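You operate a simulated robot arm through the tools that you are given. There is no shell and no other tool. Be economical: measure what you need, move in short steps, check, and stop when the job is done.

The job below is to be done with a simulated robot arm. You get a single attempt, and the scene is never put back.

## Task
Put the number block that says "5" from the top of the walnut table on the orange box and the number block marked "7" on the tape roll.

It is judged by the outcome, as a careful person would: the job done as asked, and still so three seconds after it is handed in. It fails if anything else is knocked over, pushed out of place, dropped, spilled or broken.

## Robot
A 6-joint arm with a two-finger parallel gripper, fixed in place. Base frame: the origin is at the foot of the arm, x ahead of it, y to its left, z up; the work surface is at about z = 0.76. Readings come in m, rad, newtons and seconds.
With the tool pointing down near the work surface it reaches from about 0.3 to 0.74 m from the base axis. Its first joint turns from -1.152 to 1.152 rad. Payload 2.45 kg.
The tool frame sits at the grasp point between the pads (the TCP): z along the fingers, y along the line on which they close. The tips reach 0.024 m beyond it. Largest opening 0.068 m; finger width 0.017, thickness 0.01; the body of the gripper, 0.04 by 0.07 m, starts 0.041 m behind the TCP.
Orientation is that of the tool frame in the base frame, as a unit quaternion [x, y, z, w]. With the fingers straight down and closing along the base's y, the tool's x points along the base's -x, its y along +y and its z along -z.

## Interface
- The arm moves only by the tool servo_tool. Its argument "commands" is a list of rows, each an object (a shift or turn left out is 0, a gripper value left out holds the last) with "translation": the shift along the base's x, y, z in m, a list of three; "twist": the turn about the base's z in rad; "fingers": the finger opening in m, from 0 to 0.068. In form: [{"translation": [dx, dy, dz], "twist": twist, "fingers": fingers}, ...]. A call has 1 to 20 rows; each row shifts and turns the commanded pose from where the row before left it. Rows are played at 5 a second. More than 0.05 m and 0.15 rad between two rows, or a gripper value outside its range, and nothing of the call is played. A pose out of reach is approached as far as the arm can. The call stops where the force on the tool passes 40 N (or 10 N more than at its start, if that is more) or the arm is blocked; 0.2 s more then pass. The fingers move at their own pace (about 0.108 m/s each) and stop on an object; they squeeze with about 21 N. The grip force told is the motor's: it shows also when the fingers shut on nothing. Time passes only in rows, and 0.2 s behind the last, so rows that do not move let the fingers close. It gives the time, the measured TCP pose, the force on the tool (base axes), the opening and the grip force at its end, in the units of the frame above (readings bear some noise).
- Cameras (640 x 400 px; columns grow to the right, rows downward): "scene" is fixed at [0.1429, 0.4001, 1.4621]; the picture's right is [-0.92, -0.39, 0.00], its down [-0.23, 0.55, -0.80] and it looks along [0.31, -0.74, -0.60] (base axes); focal length 371 px, centre (320, 200). "wrist" rides on the gripper at [0.084, 0.011, -0.075] in the tool frame; the picture's right is [-0.13, 0.99, 0.00], its down [-0.60, -0.08, -0.79] and it looks along [-0.79, -0.10, 0.61] (tool axes); focal length 251 px, centre (320, 200). There is no depth. A picture from a camera that has moved, and an enlarged one, comes with that camera's place and axes in the base frame and with its lens.
- grab_frame(camera): a new picture of that camera. The clock stands still meanwhile.
- zoom(camera, box): a new picture of the part [left, top, right, bottom] of that camera's present view, enlarged. The clock stands still meanwhile.
- finish_job(): hands the job in; it is judged then, once.

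Go step by step. Nothing tells you positions but the pictures and the camera data: compare them with the known pose of the tool, close in by small moves and look again before you grip or let go. The budget is 90 turns and 36 pictures, counting those below and the enlarged ones. Unless the task says otherwise, let go and move clear before handing in, and close with one line.

The tools are called after ">>>" as name(argument=value, ...) on one line, values as JSON. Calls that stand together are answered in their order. servo_tool: Moves the arm, as the interface text tells. Its arguments: {"type":"object","properties":{"commands":{"type":"array","items":{"type":"object","properties":{"translation":{"type":"array","items":{"type":"number"}},"twist":{"type":"number"},"fingers":{"type":"number"}}}}},"required":["commands"]} The other tools are called the same way: grab_frame (camera) takes a picture; zoom (camera, box) takes an enlarged picture of a part of a camera's view; finish_job () hands the job in.

At the start:

```text
clock: 0.0
position: [0.3142, -0.3013, 1.0249]
tcp_rot: [0.0, 1.0, 0.0, 0.0]
wrist_force: [0.2, 0.3, 0.7]
opening: 0.0681
grasp_force: 0.1
```

scene: 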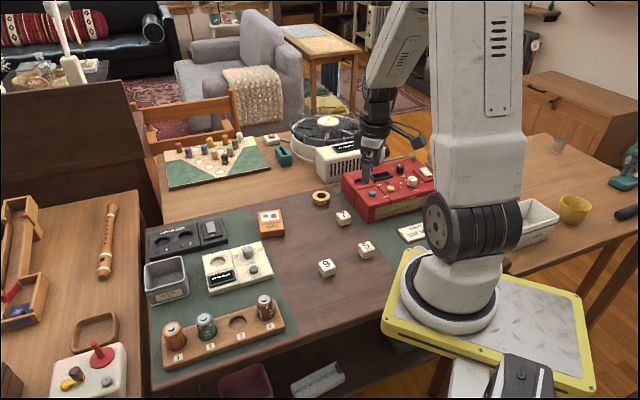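
wrist: 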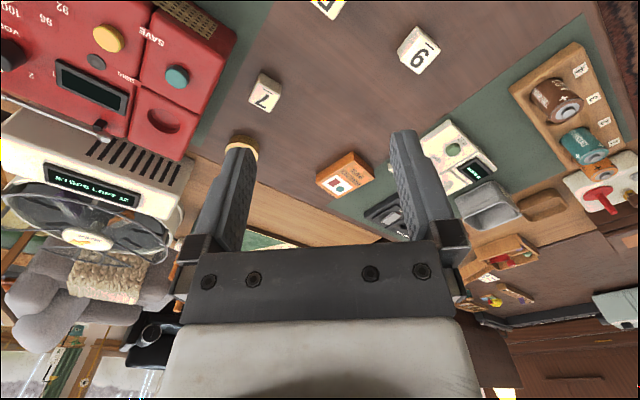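

I see three number blocks, an orange box and a tape roll on the walnut table. I'll zoom in to tell the blocks apart and measure them.

>>> zoom(camera="scene", box=[240, 170, 400, 290])

>>> zoom(camera="wrist", box=[200, 0, 480, 200])

```text
3.33 times, centred on (320, 230) of scene
camera zoom: at [0.1429, 0.4001, 1.4621], right [-0.92, -0.39, 0.0], down [-0.23, 0.55, -0.8], along [0.31, -0.74, -0.6], focal length 1237 px, centre (320, 100)
```

zoom: 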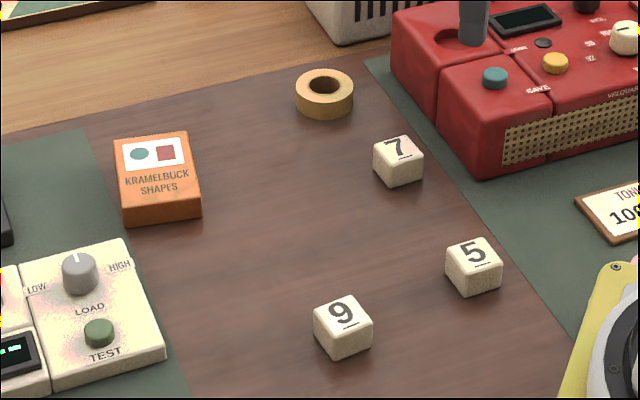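

```text
2.00 times, centred on (340, 100) of wrist
camera zoom: at [0.2303, -0.2904, 1.1002], right [0.13, 0.99, 0.0], down [0.6, -0.08, 0.79], along [0.79, -0.1, -0.61], focal length 503 px, centre (280, 400)
```

zoom: 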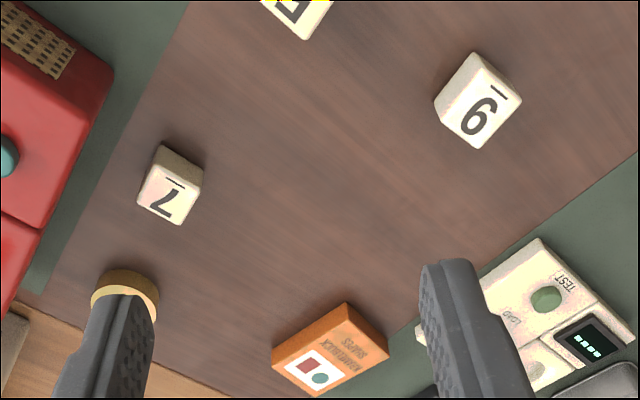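

Block 5 is at about (0.31, -0.295), 7 at (0.403, -0.39), the orange box at (0.575, -0.295) and the tape at (0.50, -0.46). I'll descend partway over the 5 and look.

>>> servo_tool(commands=[{"translation": [0, 0, -0.035], "fingers": 0.068}, {"translation": [0, 0, -0.035]}, {"translation": [0, 0, -0.035]}, {"translation": [0, 0, -0.035]}, {"translation": [0, 0, 0]}])

>>> grab_frame(camera="wrist")

```text
clock: 1.2
position: [0.3156, -0.3024, 0.8826]
tcp_rot: [0.0, 1.0, 0.001, 0.0]
wrist_force: [0.4, -0.1, -0.2]
opening: 0.068
grasp_force: 0.1
```

```text
31 pictures are left
camera wrist: at [0.2297, -0.2909, 0.9585], right [0.13, 0.99, 0.0], down [0.6, -0.08, 0.79], along [0.79, -0.1, -0.61], focal length 251 px, centre (320, 200)
```

wrist: 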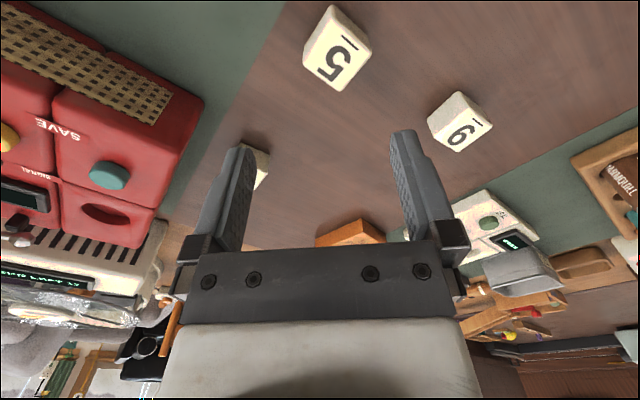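

>>> zoom(camera="wrist", box=[256, 0, 416, 100])

```text
4.00 times, centred on (336, 50) of wrist
camera zoom: at [0.2297, -0.2909, 0.9585], right [0.13, 0.99, 0.0], down [0.6, -0.08, 0.79], along [0.79, -0.1, -0.61], focal length 1006 px, centre (256, 800)
```

zoom: 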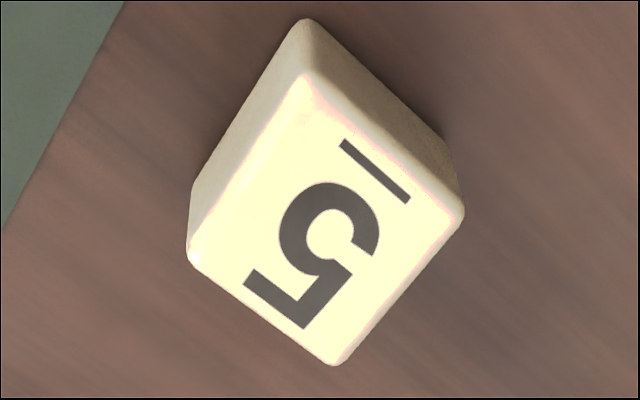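

Block 5 has about a 3.1 cm side, centred near (0.303, -0.289), with its edges at about 46°. I'll turn by -0.76 rad over it, centre on it and check.

>>> servo_tool(commands=[{"translation": [-0.003, 0.003, 0], "twist": -0.14}, {"translation": [-0.003, 0.003, 0], "twist": -0.14}, {"translation": [-0.003, 0.003, 0], "twist": -0.14}, {"translation": [-0.003, 0.004, 0], "twist": -0.14}, {"twist": -0.14}, {"twist": -0.061, "translation": [0, 0, -0.025]}, {"translation": [0, 0, 0]}])

>>> grab_frame(camera="wrist")

```text
clock: 2.8
position: [0.3013, -0.2885, 0.8597]
tcp_rot: [0.372, 0.928, 0.0, 0.0]
wrist_force: [0.0, 0.1, -0.2]
opening: 0.068
grasp_force: 0.0
```

```text
29 pictures are left
camera wrist: at [0.2486, -0.2231, 0.9345], right [0.78, 0.63, 0.0], down [0.38, -0.47, 0.79], along [0.5, -0.62, -0.61], focal length 251 px, centre (320, 200)
```

wrist: 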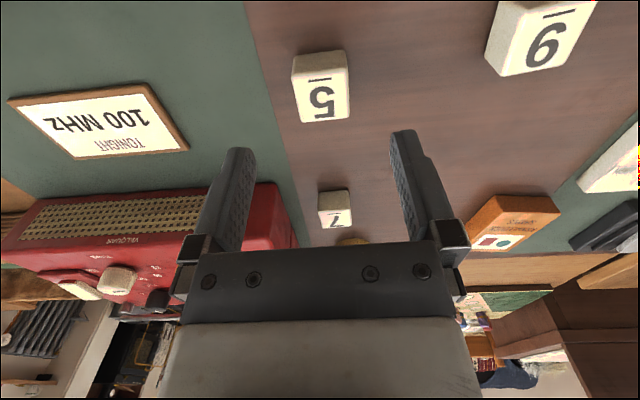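

The block's top face centre sits at (322, 99), where the TCP axis projects (320, 98), so it is lined up. Descending.

>>> servo_tool(commands=[{"translation": [0, 0, -0.025]}, {"translation": [0, 0, -0.025]}, {"translation": [0, 0, -0.015]}, {"translation": [0, 0, -0.005]}, {"translation": [0, 0, 0]}])

>>> grab_frame(camera="wrist")

```text
clock: 4.0
position: [0.3007, -0.2886, 0.7903]
tcp_rot: [0.372, 0.928, 0.0, 0.0]
wrist_force: [0.1, -1.0, 0.7]
opening: 0.0679
grasp_force: 0.1
```

```text
28 pictures are left
camera wrist: at [0.2476, -0.2237, 0.8654], right [0.78, 0.63, 0.0], down [0.38, -0.47, 0.79], along [0.5, -0.62, -0.61], focal length 251 px, centre (320, 200)
```

wrist: 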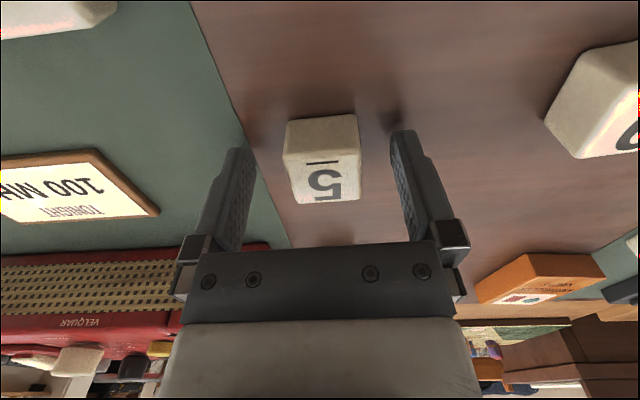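

The block sits centred between the fingers, so I'll close and lift.

>>> servo_tool(commands=[{"fingers": 0.04}, {"fingers": 0.02}, {"fingers": 0.015}, {}, {}])

>>> servo_tool(commands=[{"translation": [0, 0, 0.02]}, {"translation": [0, 0, 0.03]}, {"translation": [0, 0, 0.035]}, {"translation": [0, 0, 0.035]}, {}])

>>> grab_frame(camera="wrist")

```text
clock: 5.2
position: [0.3012, -0.2902, 0.7899]
tcp_rot: [0.371, 0.929, 0.001, 0.0]
wrist_force: [0.3, -1.1, -0.5]
opening: 0.0332
grasp_force: 21.4
```

```text
clock: 6.4
position: [0.3026, -0.2887, 0.909]
tcp_rot: [0.372, 0.928, -0.001, -0.001]
wrist_force: [-0.2, 0.0, -0.1]
opening: 0.0334
grasp_force: 21.2
```

```text
27 pictures are left
camera wrist: at [0.2491, -0.2223, 0.9848], right [0.78, 0.63, 0.0], down [0.38, -0.47, 0.79], along [0.5, -0.62, -0.61], focal length 251 px, centre (320, 200)
```

wrist: 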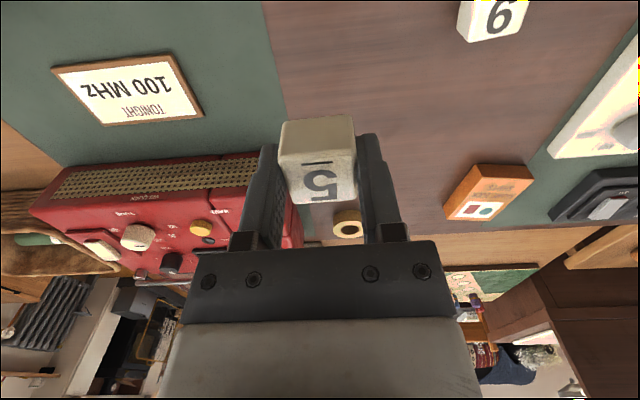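

Block 5 is held. I'll move toward the orange box and stop short for a good look at it.

>>> servo_tool(commands=[{"translation": [0.04, 0.01, 0]}, {"translation": [0.04, 0.01, 0]}, {"translation": [0.04, 0.01, 0]}, {"translation": [0.04, 0, 0]}, {"translation": [0.03, 0, 0]}, {}])

>>> grab_frame(camera="wrist")

>>> grab_frame(camera="scene")

```text
clock: 7.8
position: [0.4946, -0.2583, 0.9104]
tcp_rot: [0.372, 0.928, 0.001, 0.001]
wrist_force: [-0.6, -0.3, -0.2]
opening: 0.0333
grasp_force: 20.8
```

```text
26 pictures are left
camera wrist: at [0.4413, -0.1915, 0.9857], right [0.78, 0.63, 0.0], down [0.38, -0.47, 0.79], along [0.5, -0.62, -0.61], focal length 251 px, centre (320, 200)
```

wrist: 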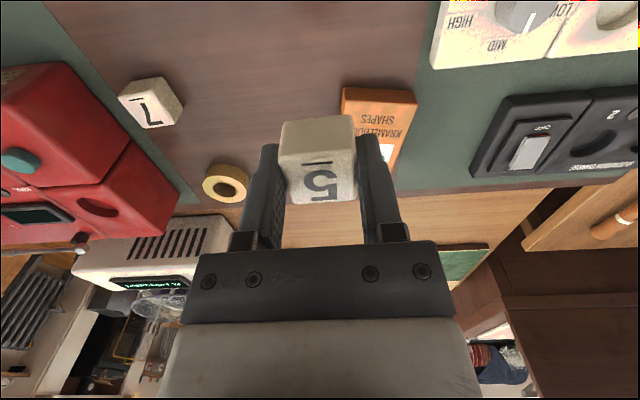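

```text
25 pictures are left
```

scene: 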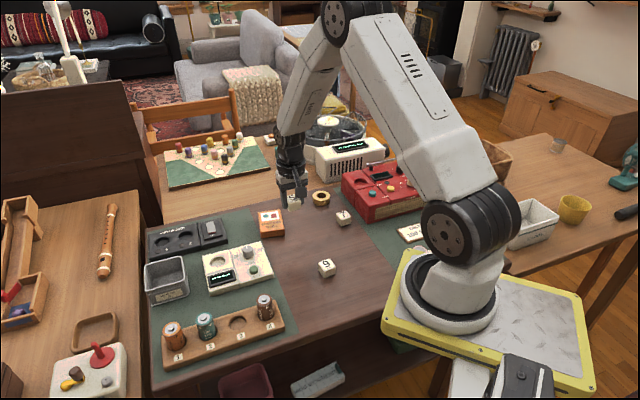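

The orange box is about 6.5 × 8 cm, centred near (0.587, -0.295). I'll zoom in to refine that.

>>> zoom(camera="wrist", box=[320, 70, 480, 170])

```text
4.00 times, centred on (400, 120) of wrist
camera zoom: at [0.4413, -0.1915, 0.9857], right [0.78, 0.63, 0.0], down [0.38, -0.47, 0.79], along [0.5, -0.62, -0.61], focal length 1006 px, centre (0, 520)
```

zoom: 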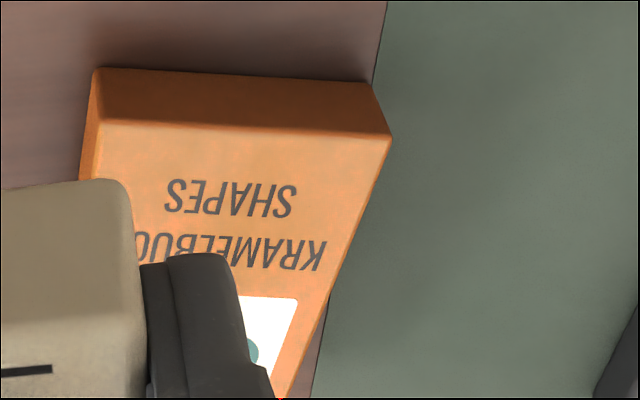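

Refined, the box centre is about (0.586, -0.289) and its top about 0.783. I'll move over it, turn to match its edges and lower partway.

>>> servo_tool(commands=[{"translation": [0.03, -0.01, 0], "twist": -0.09}, {"translation": [0.03, -0.01, 0], "twist": -0.09}, {"translation": [0.0315, -0.011, 0]}, {"translation": [0, 0, -0.025]}, {"translation": [0, 0, -0.025]}, {"translation": [0, 0, -0.02]}, {}])

>>> grab_frame(camera="wrist")

>>> zoom(camera="scene", box=[230, 170, 350, 260])

```text
clock: 9.4
position: [0.5844, -0.2893, 0.8402]
tcp_rot: [0.453, 0.891, 0.0, 0.0]
wrist_force: [-0.2, 0.2, -0.7]
opening: 0.0333
grasp_force: 21.0
```

```text
23 pictures are left
camera wrist: at [0.5436, -0.2153, 0.9154], right [0.88, 0.48, 0.0], down [0.29, -0.53, 0.79], along [0.38, -0.7, -0.61], focal length 251 px, centre (320, 200)
```

wrist: 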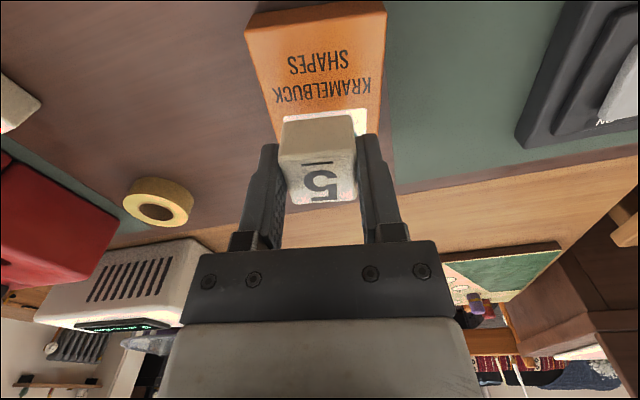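

```text
4.44 times, centred on (290, 215) of scene
camera zoom: at [0.1429, 0.4001, 1.4621], right [-0.92, -0.39, 0.0], down [-0.23, 0.55, -0.8], along [0.31, -0.74, -0.6], focal length 1649 px, centre (453, 133)
```

zoom: 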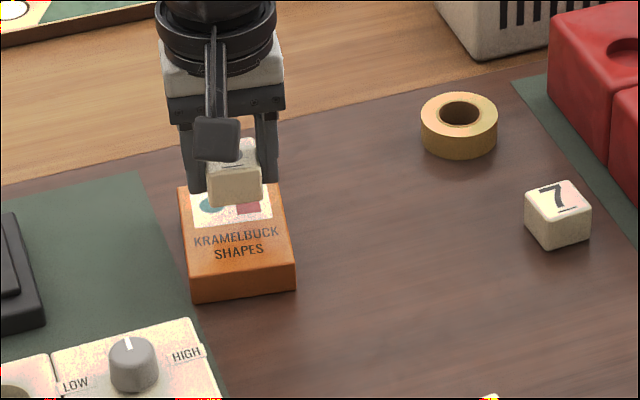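

The projected landing point is the middle of the box top, so I'll lower gently onto it.

>>> servo_tool(commands=[{"translation": [0, 0, -0.012]}, {"translation": [0, 0, -0.008]}, {"translation": [0, 0, -0.004]}, {}])

>>> zoom(camera="scene", box=[230, 190, 310, 250])

```text
clock: 10.4
position: [0.5842, -0.2893, 0.8153]
tcp_rot: [0.453, 0.891, 0.0, 0.0]
wrist_force: [-0.7, -0.8, -0.9]
opening: 0.0332
grasp_force: 20.8
```

```text
6.67 times, centred on (270, 220) of scene
camera zoom: at [0.1429, 0.4001, 1.4621], right [-0.92, -0.39, 0.0], down [-0.23, 0.55, -0.8], along [0.31, -0.74, -0.6], focal length 2474 px, centre (653, 67)
```

zoom: 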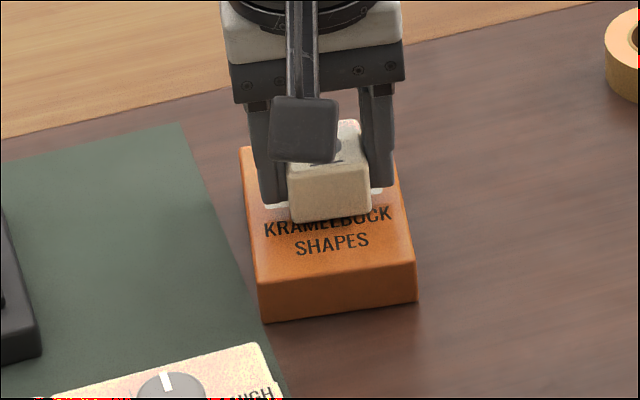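

Nearly touching; I'll go down in 1 mm steps and watch the force.

>>> servo_tool(commands=[{"translation": [0, 0, -0.001]}, {"translation": [0, 0, -0.001]}, {}])

```text
clock: 11.2
position: [0.5844, -0.2893, 0.8144]
tcp_rot: [0.453, 0.891, 0.0, 0.0]
wrist_force: [-1.3, 0.7, 6.6]
opening: 0.0335
grasp_force: 20.8
```

Contact shows at 6.6 N. Opening and retreating straight up.

>>> servo_tool(commands=[{"translation": [0, 0, 0.001], "fingers": 0.036}, {"fingers": 0.045}, {"fingers": 0.06}, {}, {"translation": [0, 0, 0.02]}, {"translation": [0, 0, 0.035]}, {"translation": [0, 0, 0.035]}, {}])

>>> grab_frame(camera="wrist")

```text
clock: 13.0
position: [0.5828, -0.2901, 0.9047]
tcp_rot: [0.454, 0.891, 0.0, 0.0]
wrist_force: [-0.1, -0.8, -0.2]
opening: 0.06
grasp_force: 0.1
```

```text
20 pictures are left
camera wrist: at [0.5411, -0.216, 0.9804], right [0.88, 0.48, 0.0], down [0.29, -0.53, 0.79], along [0.38, -0.7, -0.61], focal length 251 px, centre (320, 200)
```

wrist: 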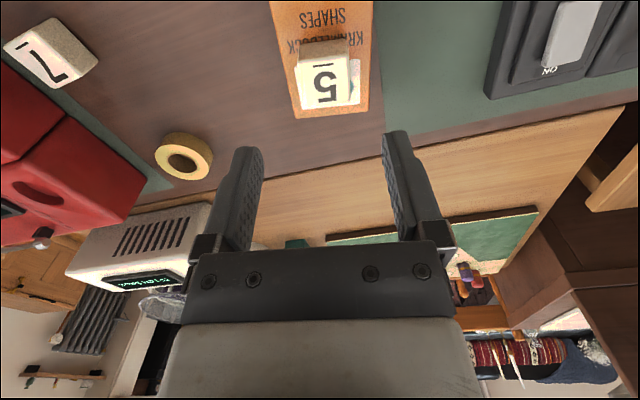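

The 5 sits well on the box. I'll measure the tape roll from here, then go above the 7.

>>> zoom(camera="wrist", box=[110, 100, 270, 200])

>>> servo_tool(commands=[{"translation": [-0.036, -0.018, 0], "twist": 0.0}, {"translation": [-0.036, -0.018, 0], "fingers": 0.068}, {"translation": [-0.036, -0.018, 0]}, {"translation": [-0.036, -0.02, 0]}, {"translation": [-0.036, -0.02, 0]}, {"translation": [0, 0, -0.02]}, {}])

>>> grab_frame(camera="wrist")

```text
4.00 times, centred on (190, 150) of wrist
camera zoom: at [0.5411, -0.216, 0.9804], right [0.88, 0.48, 0.0], down [0.29, -0.53, 0.79], along [0.38, -0.7, -0.61], focal length 1006 px, centre (840, 400)
```

zoom: 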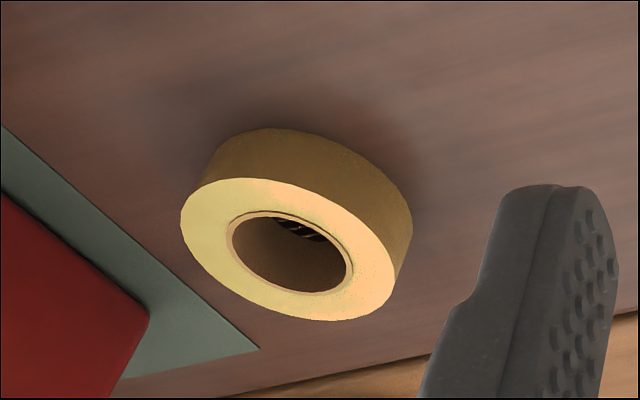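

```text
clock: 14.6
position: [0.4029, -0.3844, 0.8837]
tcp_rot: [0.453, 0.892, 0.001, 0.0]
wrist_force: [0.1, -0.2, -0.4]
opening: 0.0682
grasp_force: 0.0
```

```text
18 pictures are left
camera wrist: at [0.362, -0.3093, 0.9602], right [0.88, 0.48, 0.0], down [0.29, -0.53, 0.79], along [0.38, -0.7, -0.61], focal length 251 px, centre (320, 200)
```

wrist: 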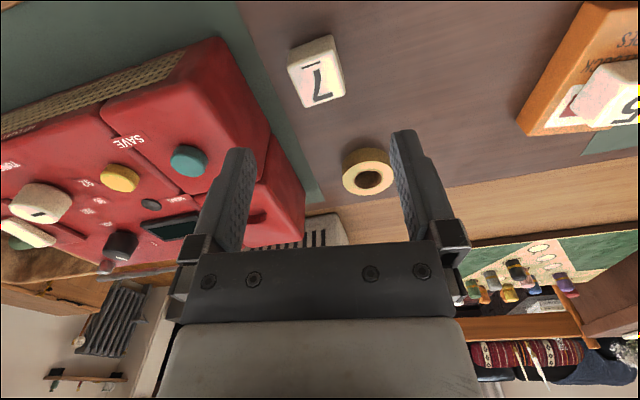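

The tape centre is at about (0.501, -0.459), with its top near 0.78. Now I'll zoom in on the 7 to align.

>>> zoom(camera="wrist", box=[240, 20, 400, 120])

```text
4.00 times, centred on (320, 70) of wrist
camera zoom: at [0.362, -0.3093, 0.9602], right [0.88, 0.48, 0.0], down [0.29, -0.53, 0.79], along [0.38, -0.7, -0.61], focal length 1006 px, centre (320, 720)
```

zoom: 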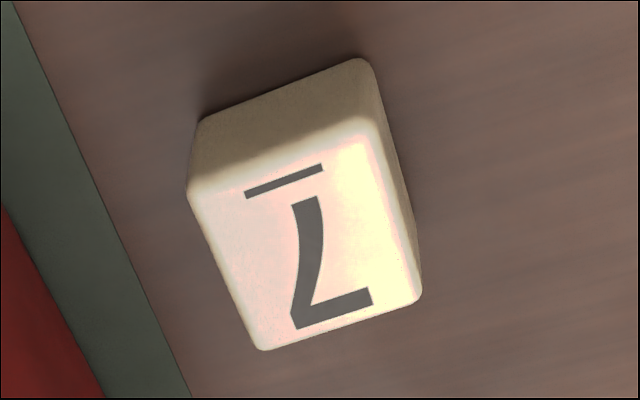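

The 7 is centred under the TCP and its edges are at about 48°. I'll turn by +0.21 rad and descend in two stages.

>>> servo_tool(commands=[{"translation": [-0.001, -0.001, 0], "twist": 0.105}, {"twist": 0.105}, {"translation": [0, 0, -0.025]}, {"translation": [0, 0, -0.025]}, {"translation": [0, 0, -0.025]}, {"translation": [0, 0, -0.013]}, {"translation": [0, 0, -0.005]}, {}])

>>> grab_frame(camera="wrist")

```text
clock: 16.4
position: [0.4025, -0.3845, 0.7918]
tcp_rot: [0.358, 0.934, 0.0, 0.0]
wrist_force: [-0.4, -0.3, -0.4]
opening: 0.0681
grasp_force: 0.1
```

```text
16 pictures are left
camera wrist: at [0.3475, -0.3201, 0.867], right [0.76, 0.65, 0.0], down [0.4, -0.46, 0.79], along [0.52, -0.6, -0.61], focal length 251 px, centre (320, 200)
```

wrist: 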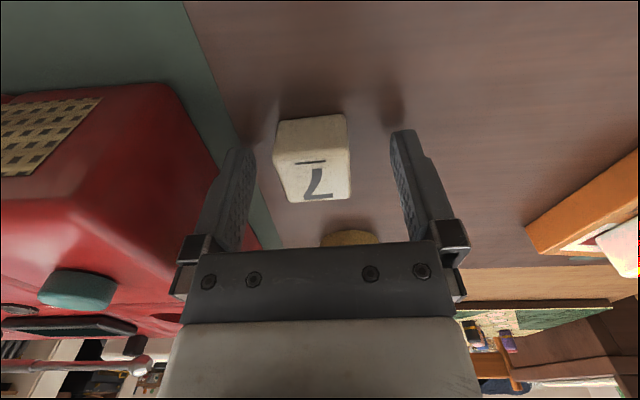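

The block is a few mm off centre between the fingers. I'll shift slightly, close and lift.

>>> servo_tool(commands=[{"translation": [-0.0025, -0.0028, -0.001]}, {"fingers": 0.045}, {"fingers": 0.03}, {"fingers": 0.015}, {}, {}])

>>> servo_tool(commands=[{"translation": [0, 0, 0.02]}, {"translation": [0, 0, 0.03]}, {"translation": [0, 0, 0.03]}, {"translation": [0, 0, 0.03]}, {}])

>>> grab_frame(camera="wrist")

```text
clock: 17.8
position: [0.4, -0.388, 0.7913]
tcp_rot: [0.357, 0.934, -0.001, 0.001]
wrist_force: [0.6, 0.0, -0.6]
opening: 0.0333
grasp_force: 21.2
```

```text
clock: 19.0
position: [0.3996, -0.3863, 0.9027]
tcp_rot: [0.358, 0.934, 0.0, 0.0]
wrist_force: [0.5, -0.9, -0.2]
opening: 0.0333
grasp_force: 20.8
```

```text
15 pictures are left
camera wrist: at [0.3452, -0.3217, 0.9783], right [0.76, 0.65, 0.0], down [0.4, -0.46, 0.79], along [0.52, -0.6, -0.61], focal length 251 px, centre (320, 200)
```

wrist: 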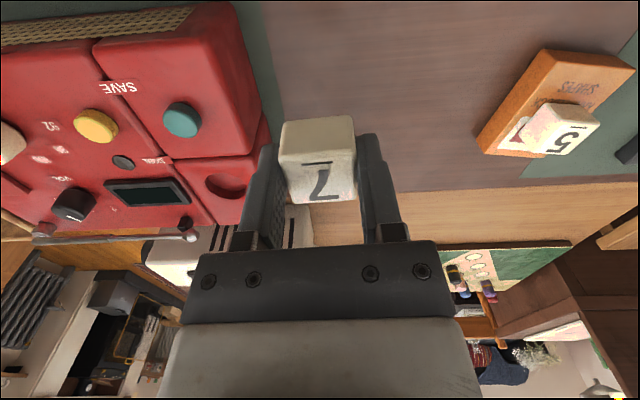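

The 7 is held. Moving above the tape roll at a safe height and checking.

>>> servo_tool(commands=[{"translation": [0.034, -0.0243, 0]}, {"translation": [0.034, -0.0243, 0]}, {"translation": [0.034, -0.0244, 0]}, {"translation": [0, 0, -0.025]}, {"translation": [0, 0, -0.02]}, {}])

>>> grab_frame(camera="wrist")

>>> zoom(camera="scene", box=[270, 160, 370, 235])

```text
clock: 20.4
position: [0.503, -0.4603, 0.8565]
tcp_rot: [0.358, 0.934, 0.0, 0.0]
wrist_force: [0.7, 0.3, -0.6]
opening: 0.0331
grasp_force: 20.6
```

```text
14 pictures are left
camera wrist: at [0.4473, -0.3959, 0.9315], right [0.76, 0.65, 0.0], down [0.4, -0.46, 0.79], along [0.52, -0.6, -0.61], focal length 251 px, centre (320, 200)
```

wrist: 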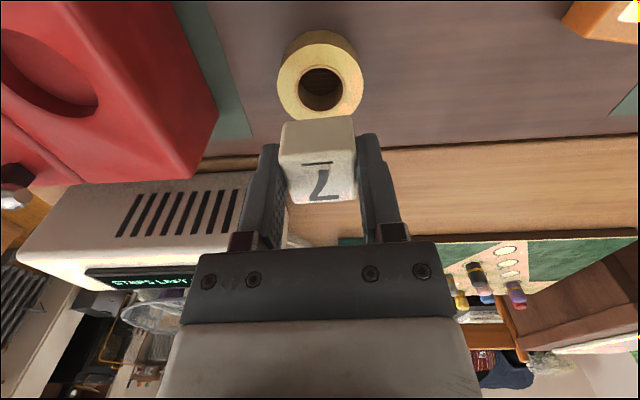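

```text
5.33 times, centred on (320, 198) of scene
camera zoom: at [0.1429, 0.4001, 1.4621], right [-0.92, -0.39, 0.0], down [-0.23, 0.55, -0.8], along [0.31, -0.74, -0.6], focal length 1979 px, centre (320, 213)
```

zoom: 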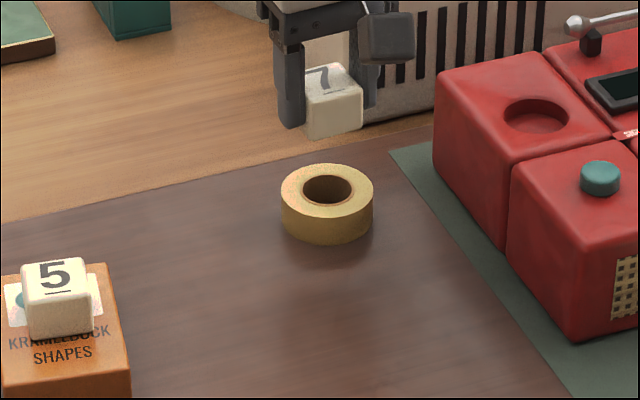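

The tape's hole is at about (321, 89) and the expected landing point is (320, 93). I'll zoom to refine that.

>>> zoom(camera="wrist", box=[240, 20, 400, 120])

```text
4.00 times, centred on (320, 70) of wrist
camera zoom: at [0.4473, -0.3959, 0.9315], right [0.76, 0.65, 0.0], down [0.4, -0.46, 0.79], along [0.52, -0.6, -0.61], focal length 1006 px, centre (320, 720)
```

zoom: 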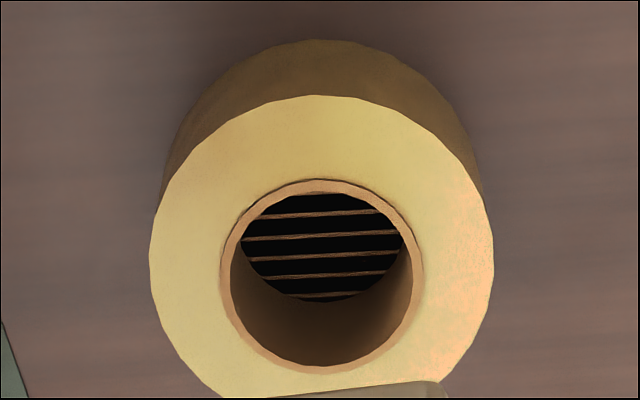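

The tape centre is within about 1 mm of the TCP axis. Lowering.

>>> servo_tool(commands=[{"translation": [0, 0, -0.02]}, {"translation": [0, 0, -0.014]}, {"translation": [0, 0, -0.007]}, {}])

>>> zoom(camera="scene", box=[280, 160, 360, 220])

```text
clock: 21.4
position: [0.5022, -0.4605, 0.8146]
tcp_rot: [0.357, 0.934, -0.001, 0.0]
wrist_force: [-0.3, 0.4, -0.1]
opening: 0.0333
grasp_force: 21.1
```

```text
6.67 times, centred on (320, 190) of scene
camera zoom: at [0.1429, 0.4001, 1.4621], right [-0.92, -0.39, 0.0], down [-0.23, 0.55, -0.8], along [0.31, -0.74, -0.6], focal length 2474 px, centre (320, 267)
```

zoom: 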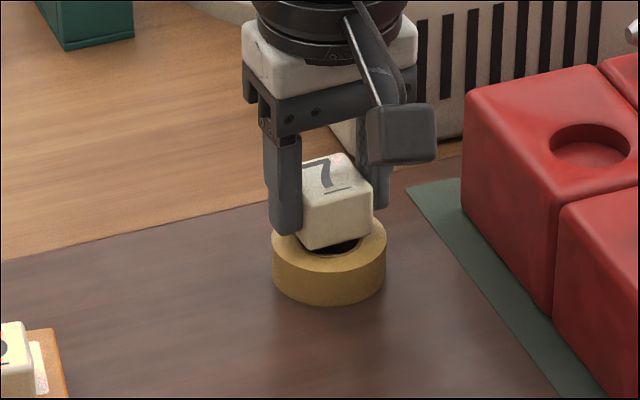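

The hole shows in front of the block, so I'll check the centring closer up before touching down.

>>> zoom(camera="scene", box=[304, 178, 344, 208])

>>> zoom(camera="wrist", box=[240, 60, 400, 160])

```text
13.33 times, centred on (324, 193) of scene
camera zoom: at [0.1429, 0.4001, 1.4621], right [-0.92, -0.39, 0.0], down [-0.23, 0.55, -0.8], along [0.31, -0.74, -0.6], focal length 4948 px, centre (267, 293)
```

zoom: 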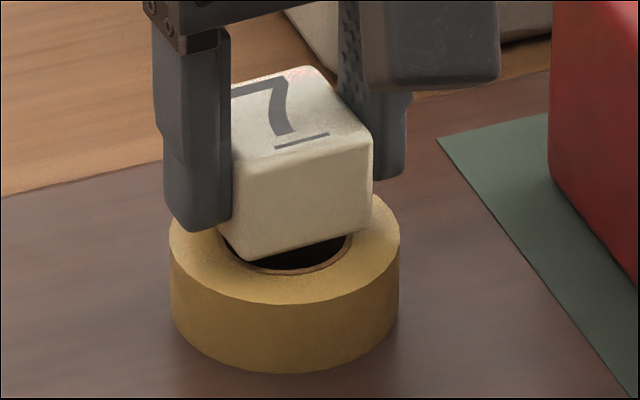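

```text
4.00 times, centred on (320, 110) of wrist
camera zoom: at [0.4473, -0.3963, 0.8898], right [0.76, 0.65, 0.0], down [0.4, -0.46, 0.79], along [0.52, -0.6, -0.61], focal length 1006 px, centre (320, 560)
```

zoom: 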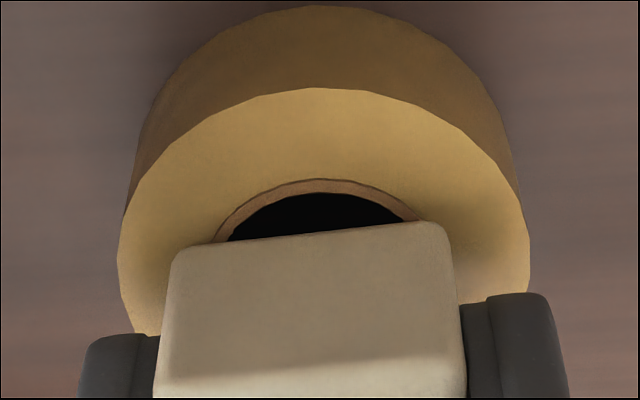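

The block sits about 4–5 mm too far from the camera relative to the ring centre. I'll nudge it back and recheck.

>>> servo_tool(commands=[{"translation": [-0.003, 0.0037, 0]}, {}])

>>> zoom(camera="scene", box=[304, 178, 344, 208])

>>> zoom(camera="wrist", box=[240, 60, 400, 160])

```text
clock: 22.0
position: [0.4991, -0.4565, 0.8157]
tcp_rot: [0.357, 0.934, 0.001, 0.0]
wrist_force: [0.6, 0.3, -0.8]
opening: 0.0333
grasp_force: 21.0
```

```text
13.33 times, centred on (324, 193) of scene
camera zoom: at [0.1429, 0.4001, 1.4621], right [-0.92, -0.39, 0.0], down [-0.23, 0.55, -0.8], along [0.31, -0.74, -0.6], focal length 4948 px, centre (267, 293)
```

zoom: 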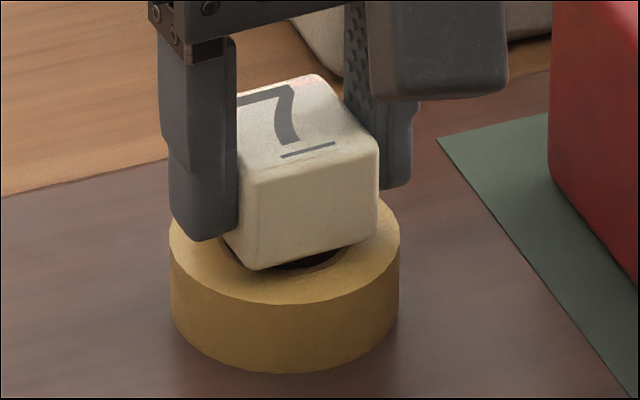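

```text
4.00 times, centred on (320, 110) of wrist
camera zoom: at [0.4442, -0.3923, 0.8908], right [0.76, 0.65, 0.0], down [0.4, -0.46, 0.79], along [0.52, -0.6, -0.61], focal length 1006 px, centre (320, 560)
```

zoom: 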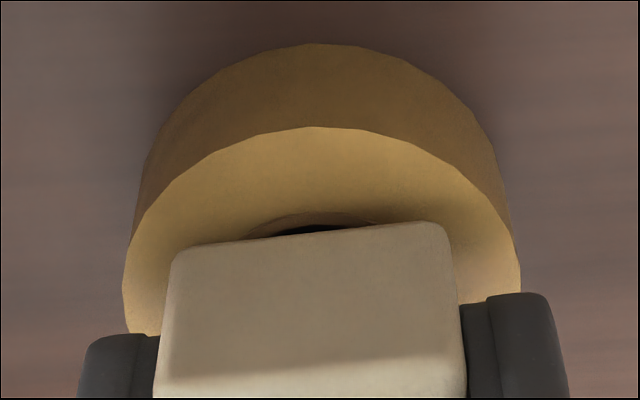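

Block and ring are now centred to about 1 mm. I'll go down in 1 mm steps until contact.

>>> servo_tool(commands=[{"translation": [0, 0, -0.0015]}, {"translation": [0, 0, -0.001]}, {}])

```text
clock: 22.8
position: [0.4996, -0.4567, 0.812]
tcp_rot: [0.357, 0.934, 0.0, -0.001]
wrist_force: [0.0, 1.4, -1.4]
opening: 0.0331
grasp_force: 21.0
```

>>> servo_tool(commands=[{"translation": [0, 0, -0.001]}, {}])

```text
clock: 23.4
position: [0.4987, -0.4562, 0.8091]
tcp_rot: [0.358, 0.934, 0.0, 0.0]
wrist_force: [0.8, 1.0, 0.0]
opening: 0.0333
grasp_force: 21.5
```

No contact yet, so I'll continue in small steps.

>>> servo_tool(commands=[{"translation": [0, 0, -0.001]}, {}])

>>> zoom(camera="scene", box=[304, 178, 344, 208])

```text
clock: 24.0
position: [0.4991, -0.4568, 0.8101]
tcp_rot: [0.358, 0.934, 0.0, 0.0]
wrist_force: [0.6, 1.1, 3.4]
opening: 0.0335
grasp_force: 20.9
```

```text
13.33 times, centred on (324, 193) of scene
camera zoom: at [0.1428, 0.4001, 1.4621], right [-0.92, -0.39, 0.0], down [-0.23, 0.55, -0.8], along [0.31, -0.74, -0.6], focal length 4948 px, centre (267, 293)
```

zoom: 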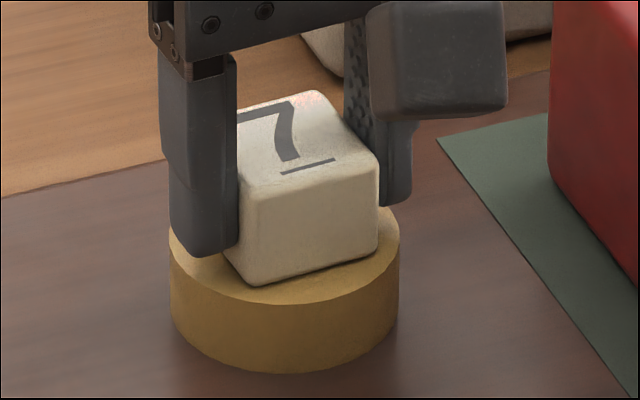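

Contact shows at about 3.4 N and the block is centred on the ring. Releasing and backing straight up.

>>> servo_tool(commands=[{"fingers": 0.036}, {"fingers": 0.045}, {"fingers": 0.06}, {}, {"translation": [0, 0, 0.02]}, {"translation": [0, 0, 0.035]}, {"translation": [0, 0, 0.04]}, {"translation": [-0.03, 0.02, 0.03]}, {"translation": [-0.03, 0.02, 0.02]}, {}])

>>> zoom(camera="scene", box=[230, 160, 390, 280])

>>> grab_frame(camera="wrist")

```text
clock: 26.2
position: [0.4391, -0.4185, 0.9551]
tcp_rot: [0.357, 0.934, 0.001, 0.0]
wrist_force: [-0.1, 0.5, 0.2]
opening: 0.06
grasp_force: 0.1
```

```text
3.33 times, centred on (310, 220) of scene
camera zoom: at [0.1428, 0.4001, 1.4621], right [-0.92, -0.39, 0.0], down [-0.23, 0.55, -0.8], along [0.31, -0.74, -0.6], focal length 1237 px, centre (353, 133)
```

zoom: 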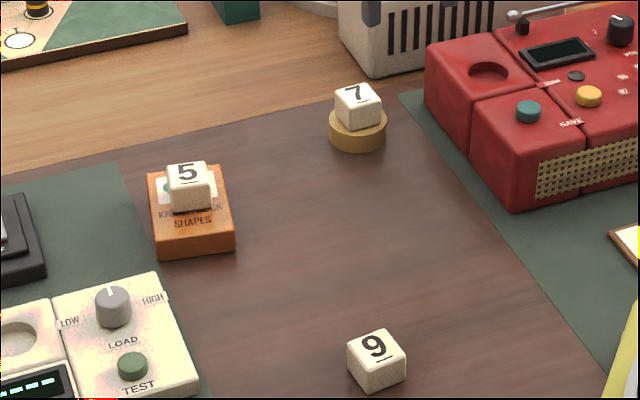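

```text
4 pictures are left
camera wrist: at [0.3834, -0.3539, 1.0309], right [0.76, 0.65, 0.0], down [0.4, -0.46, 0.79], along [0.52, -0.6, -0.61], focal length 251 px, centre (320, 200)
```

wrist: 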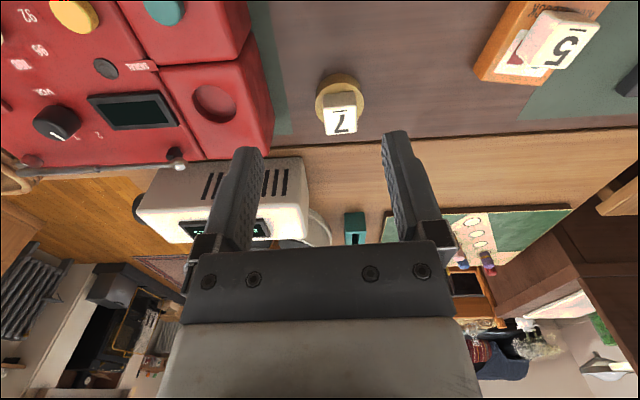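

The 5 rests on the orange box and the 7 on the tape roll, both level. Everything else is where it was and the gripper is clear, so I'm handing in.

>>> finish_job()

```text
The job is handed in.
```

Block "5" is on the orange box and block "7" is on the tape roll; in the last pictures both sat level, nothing else had moved, and the gripper was open and clear.
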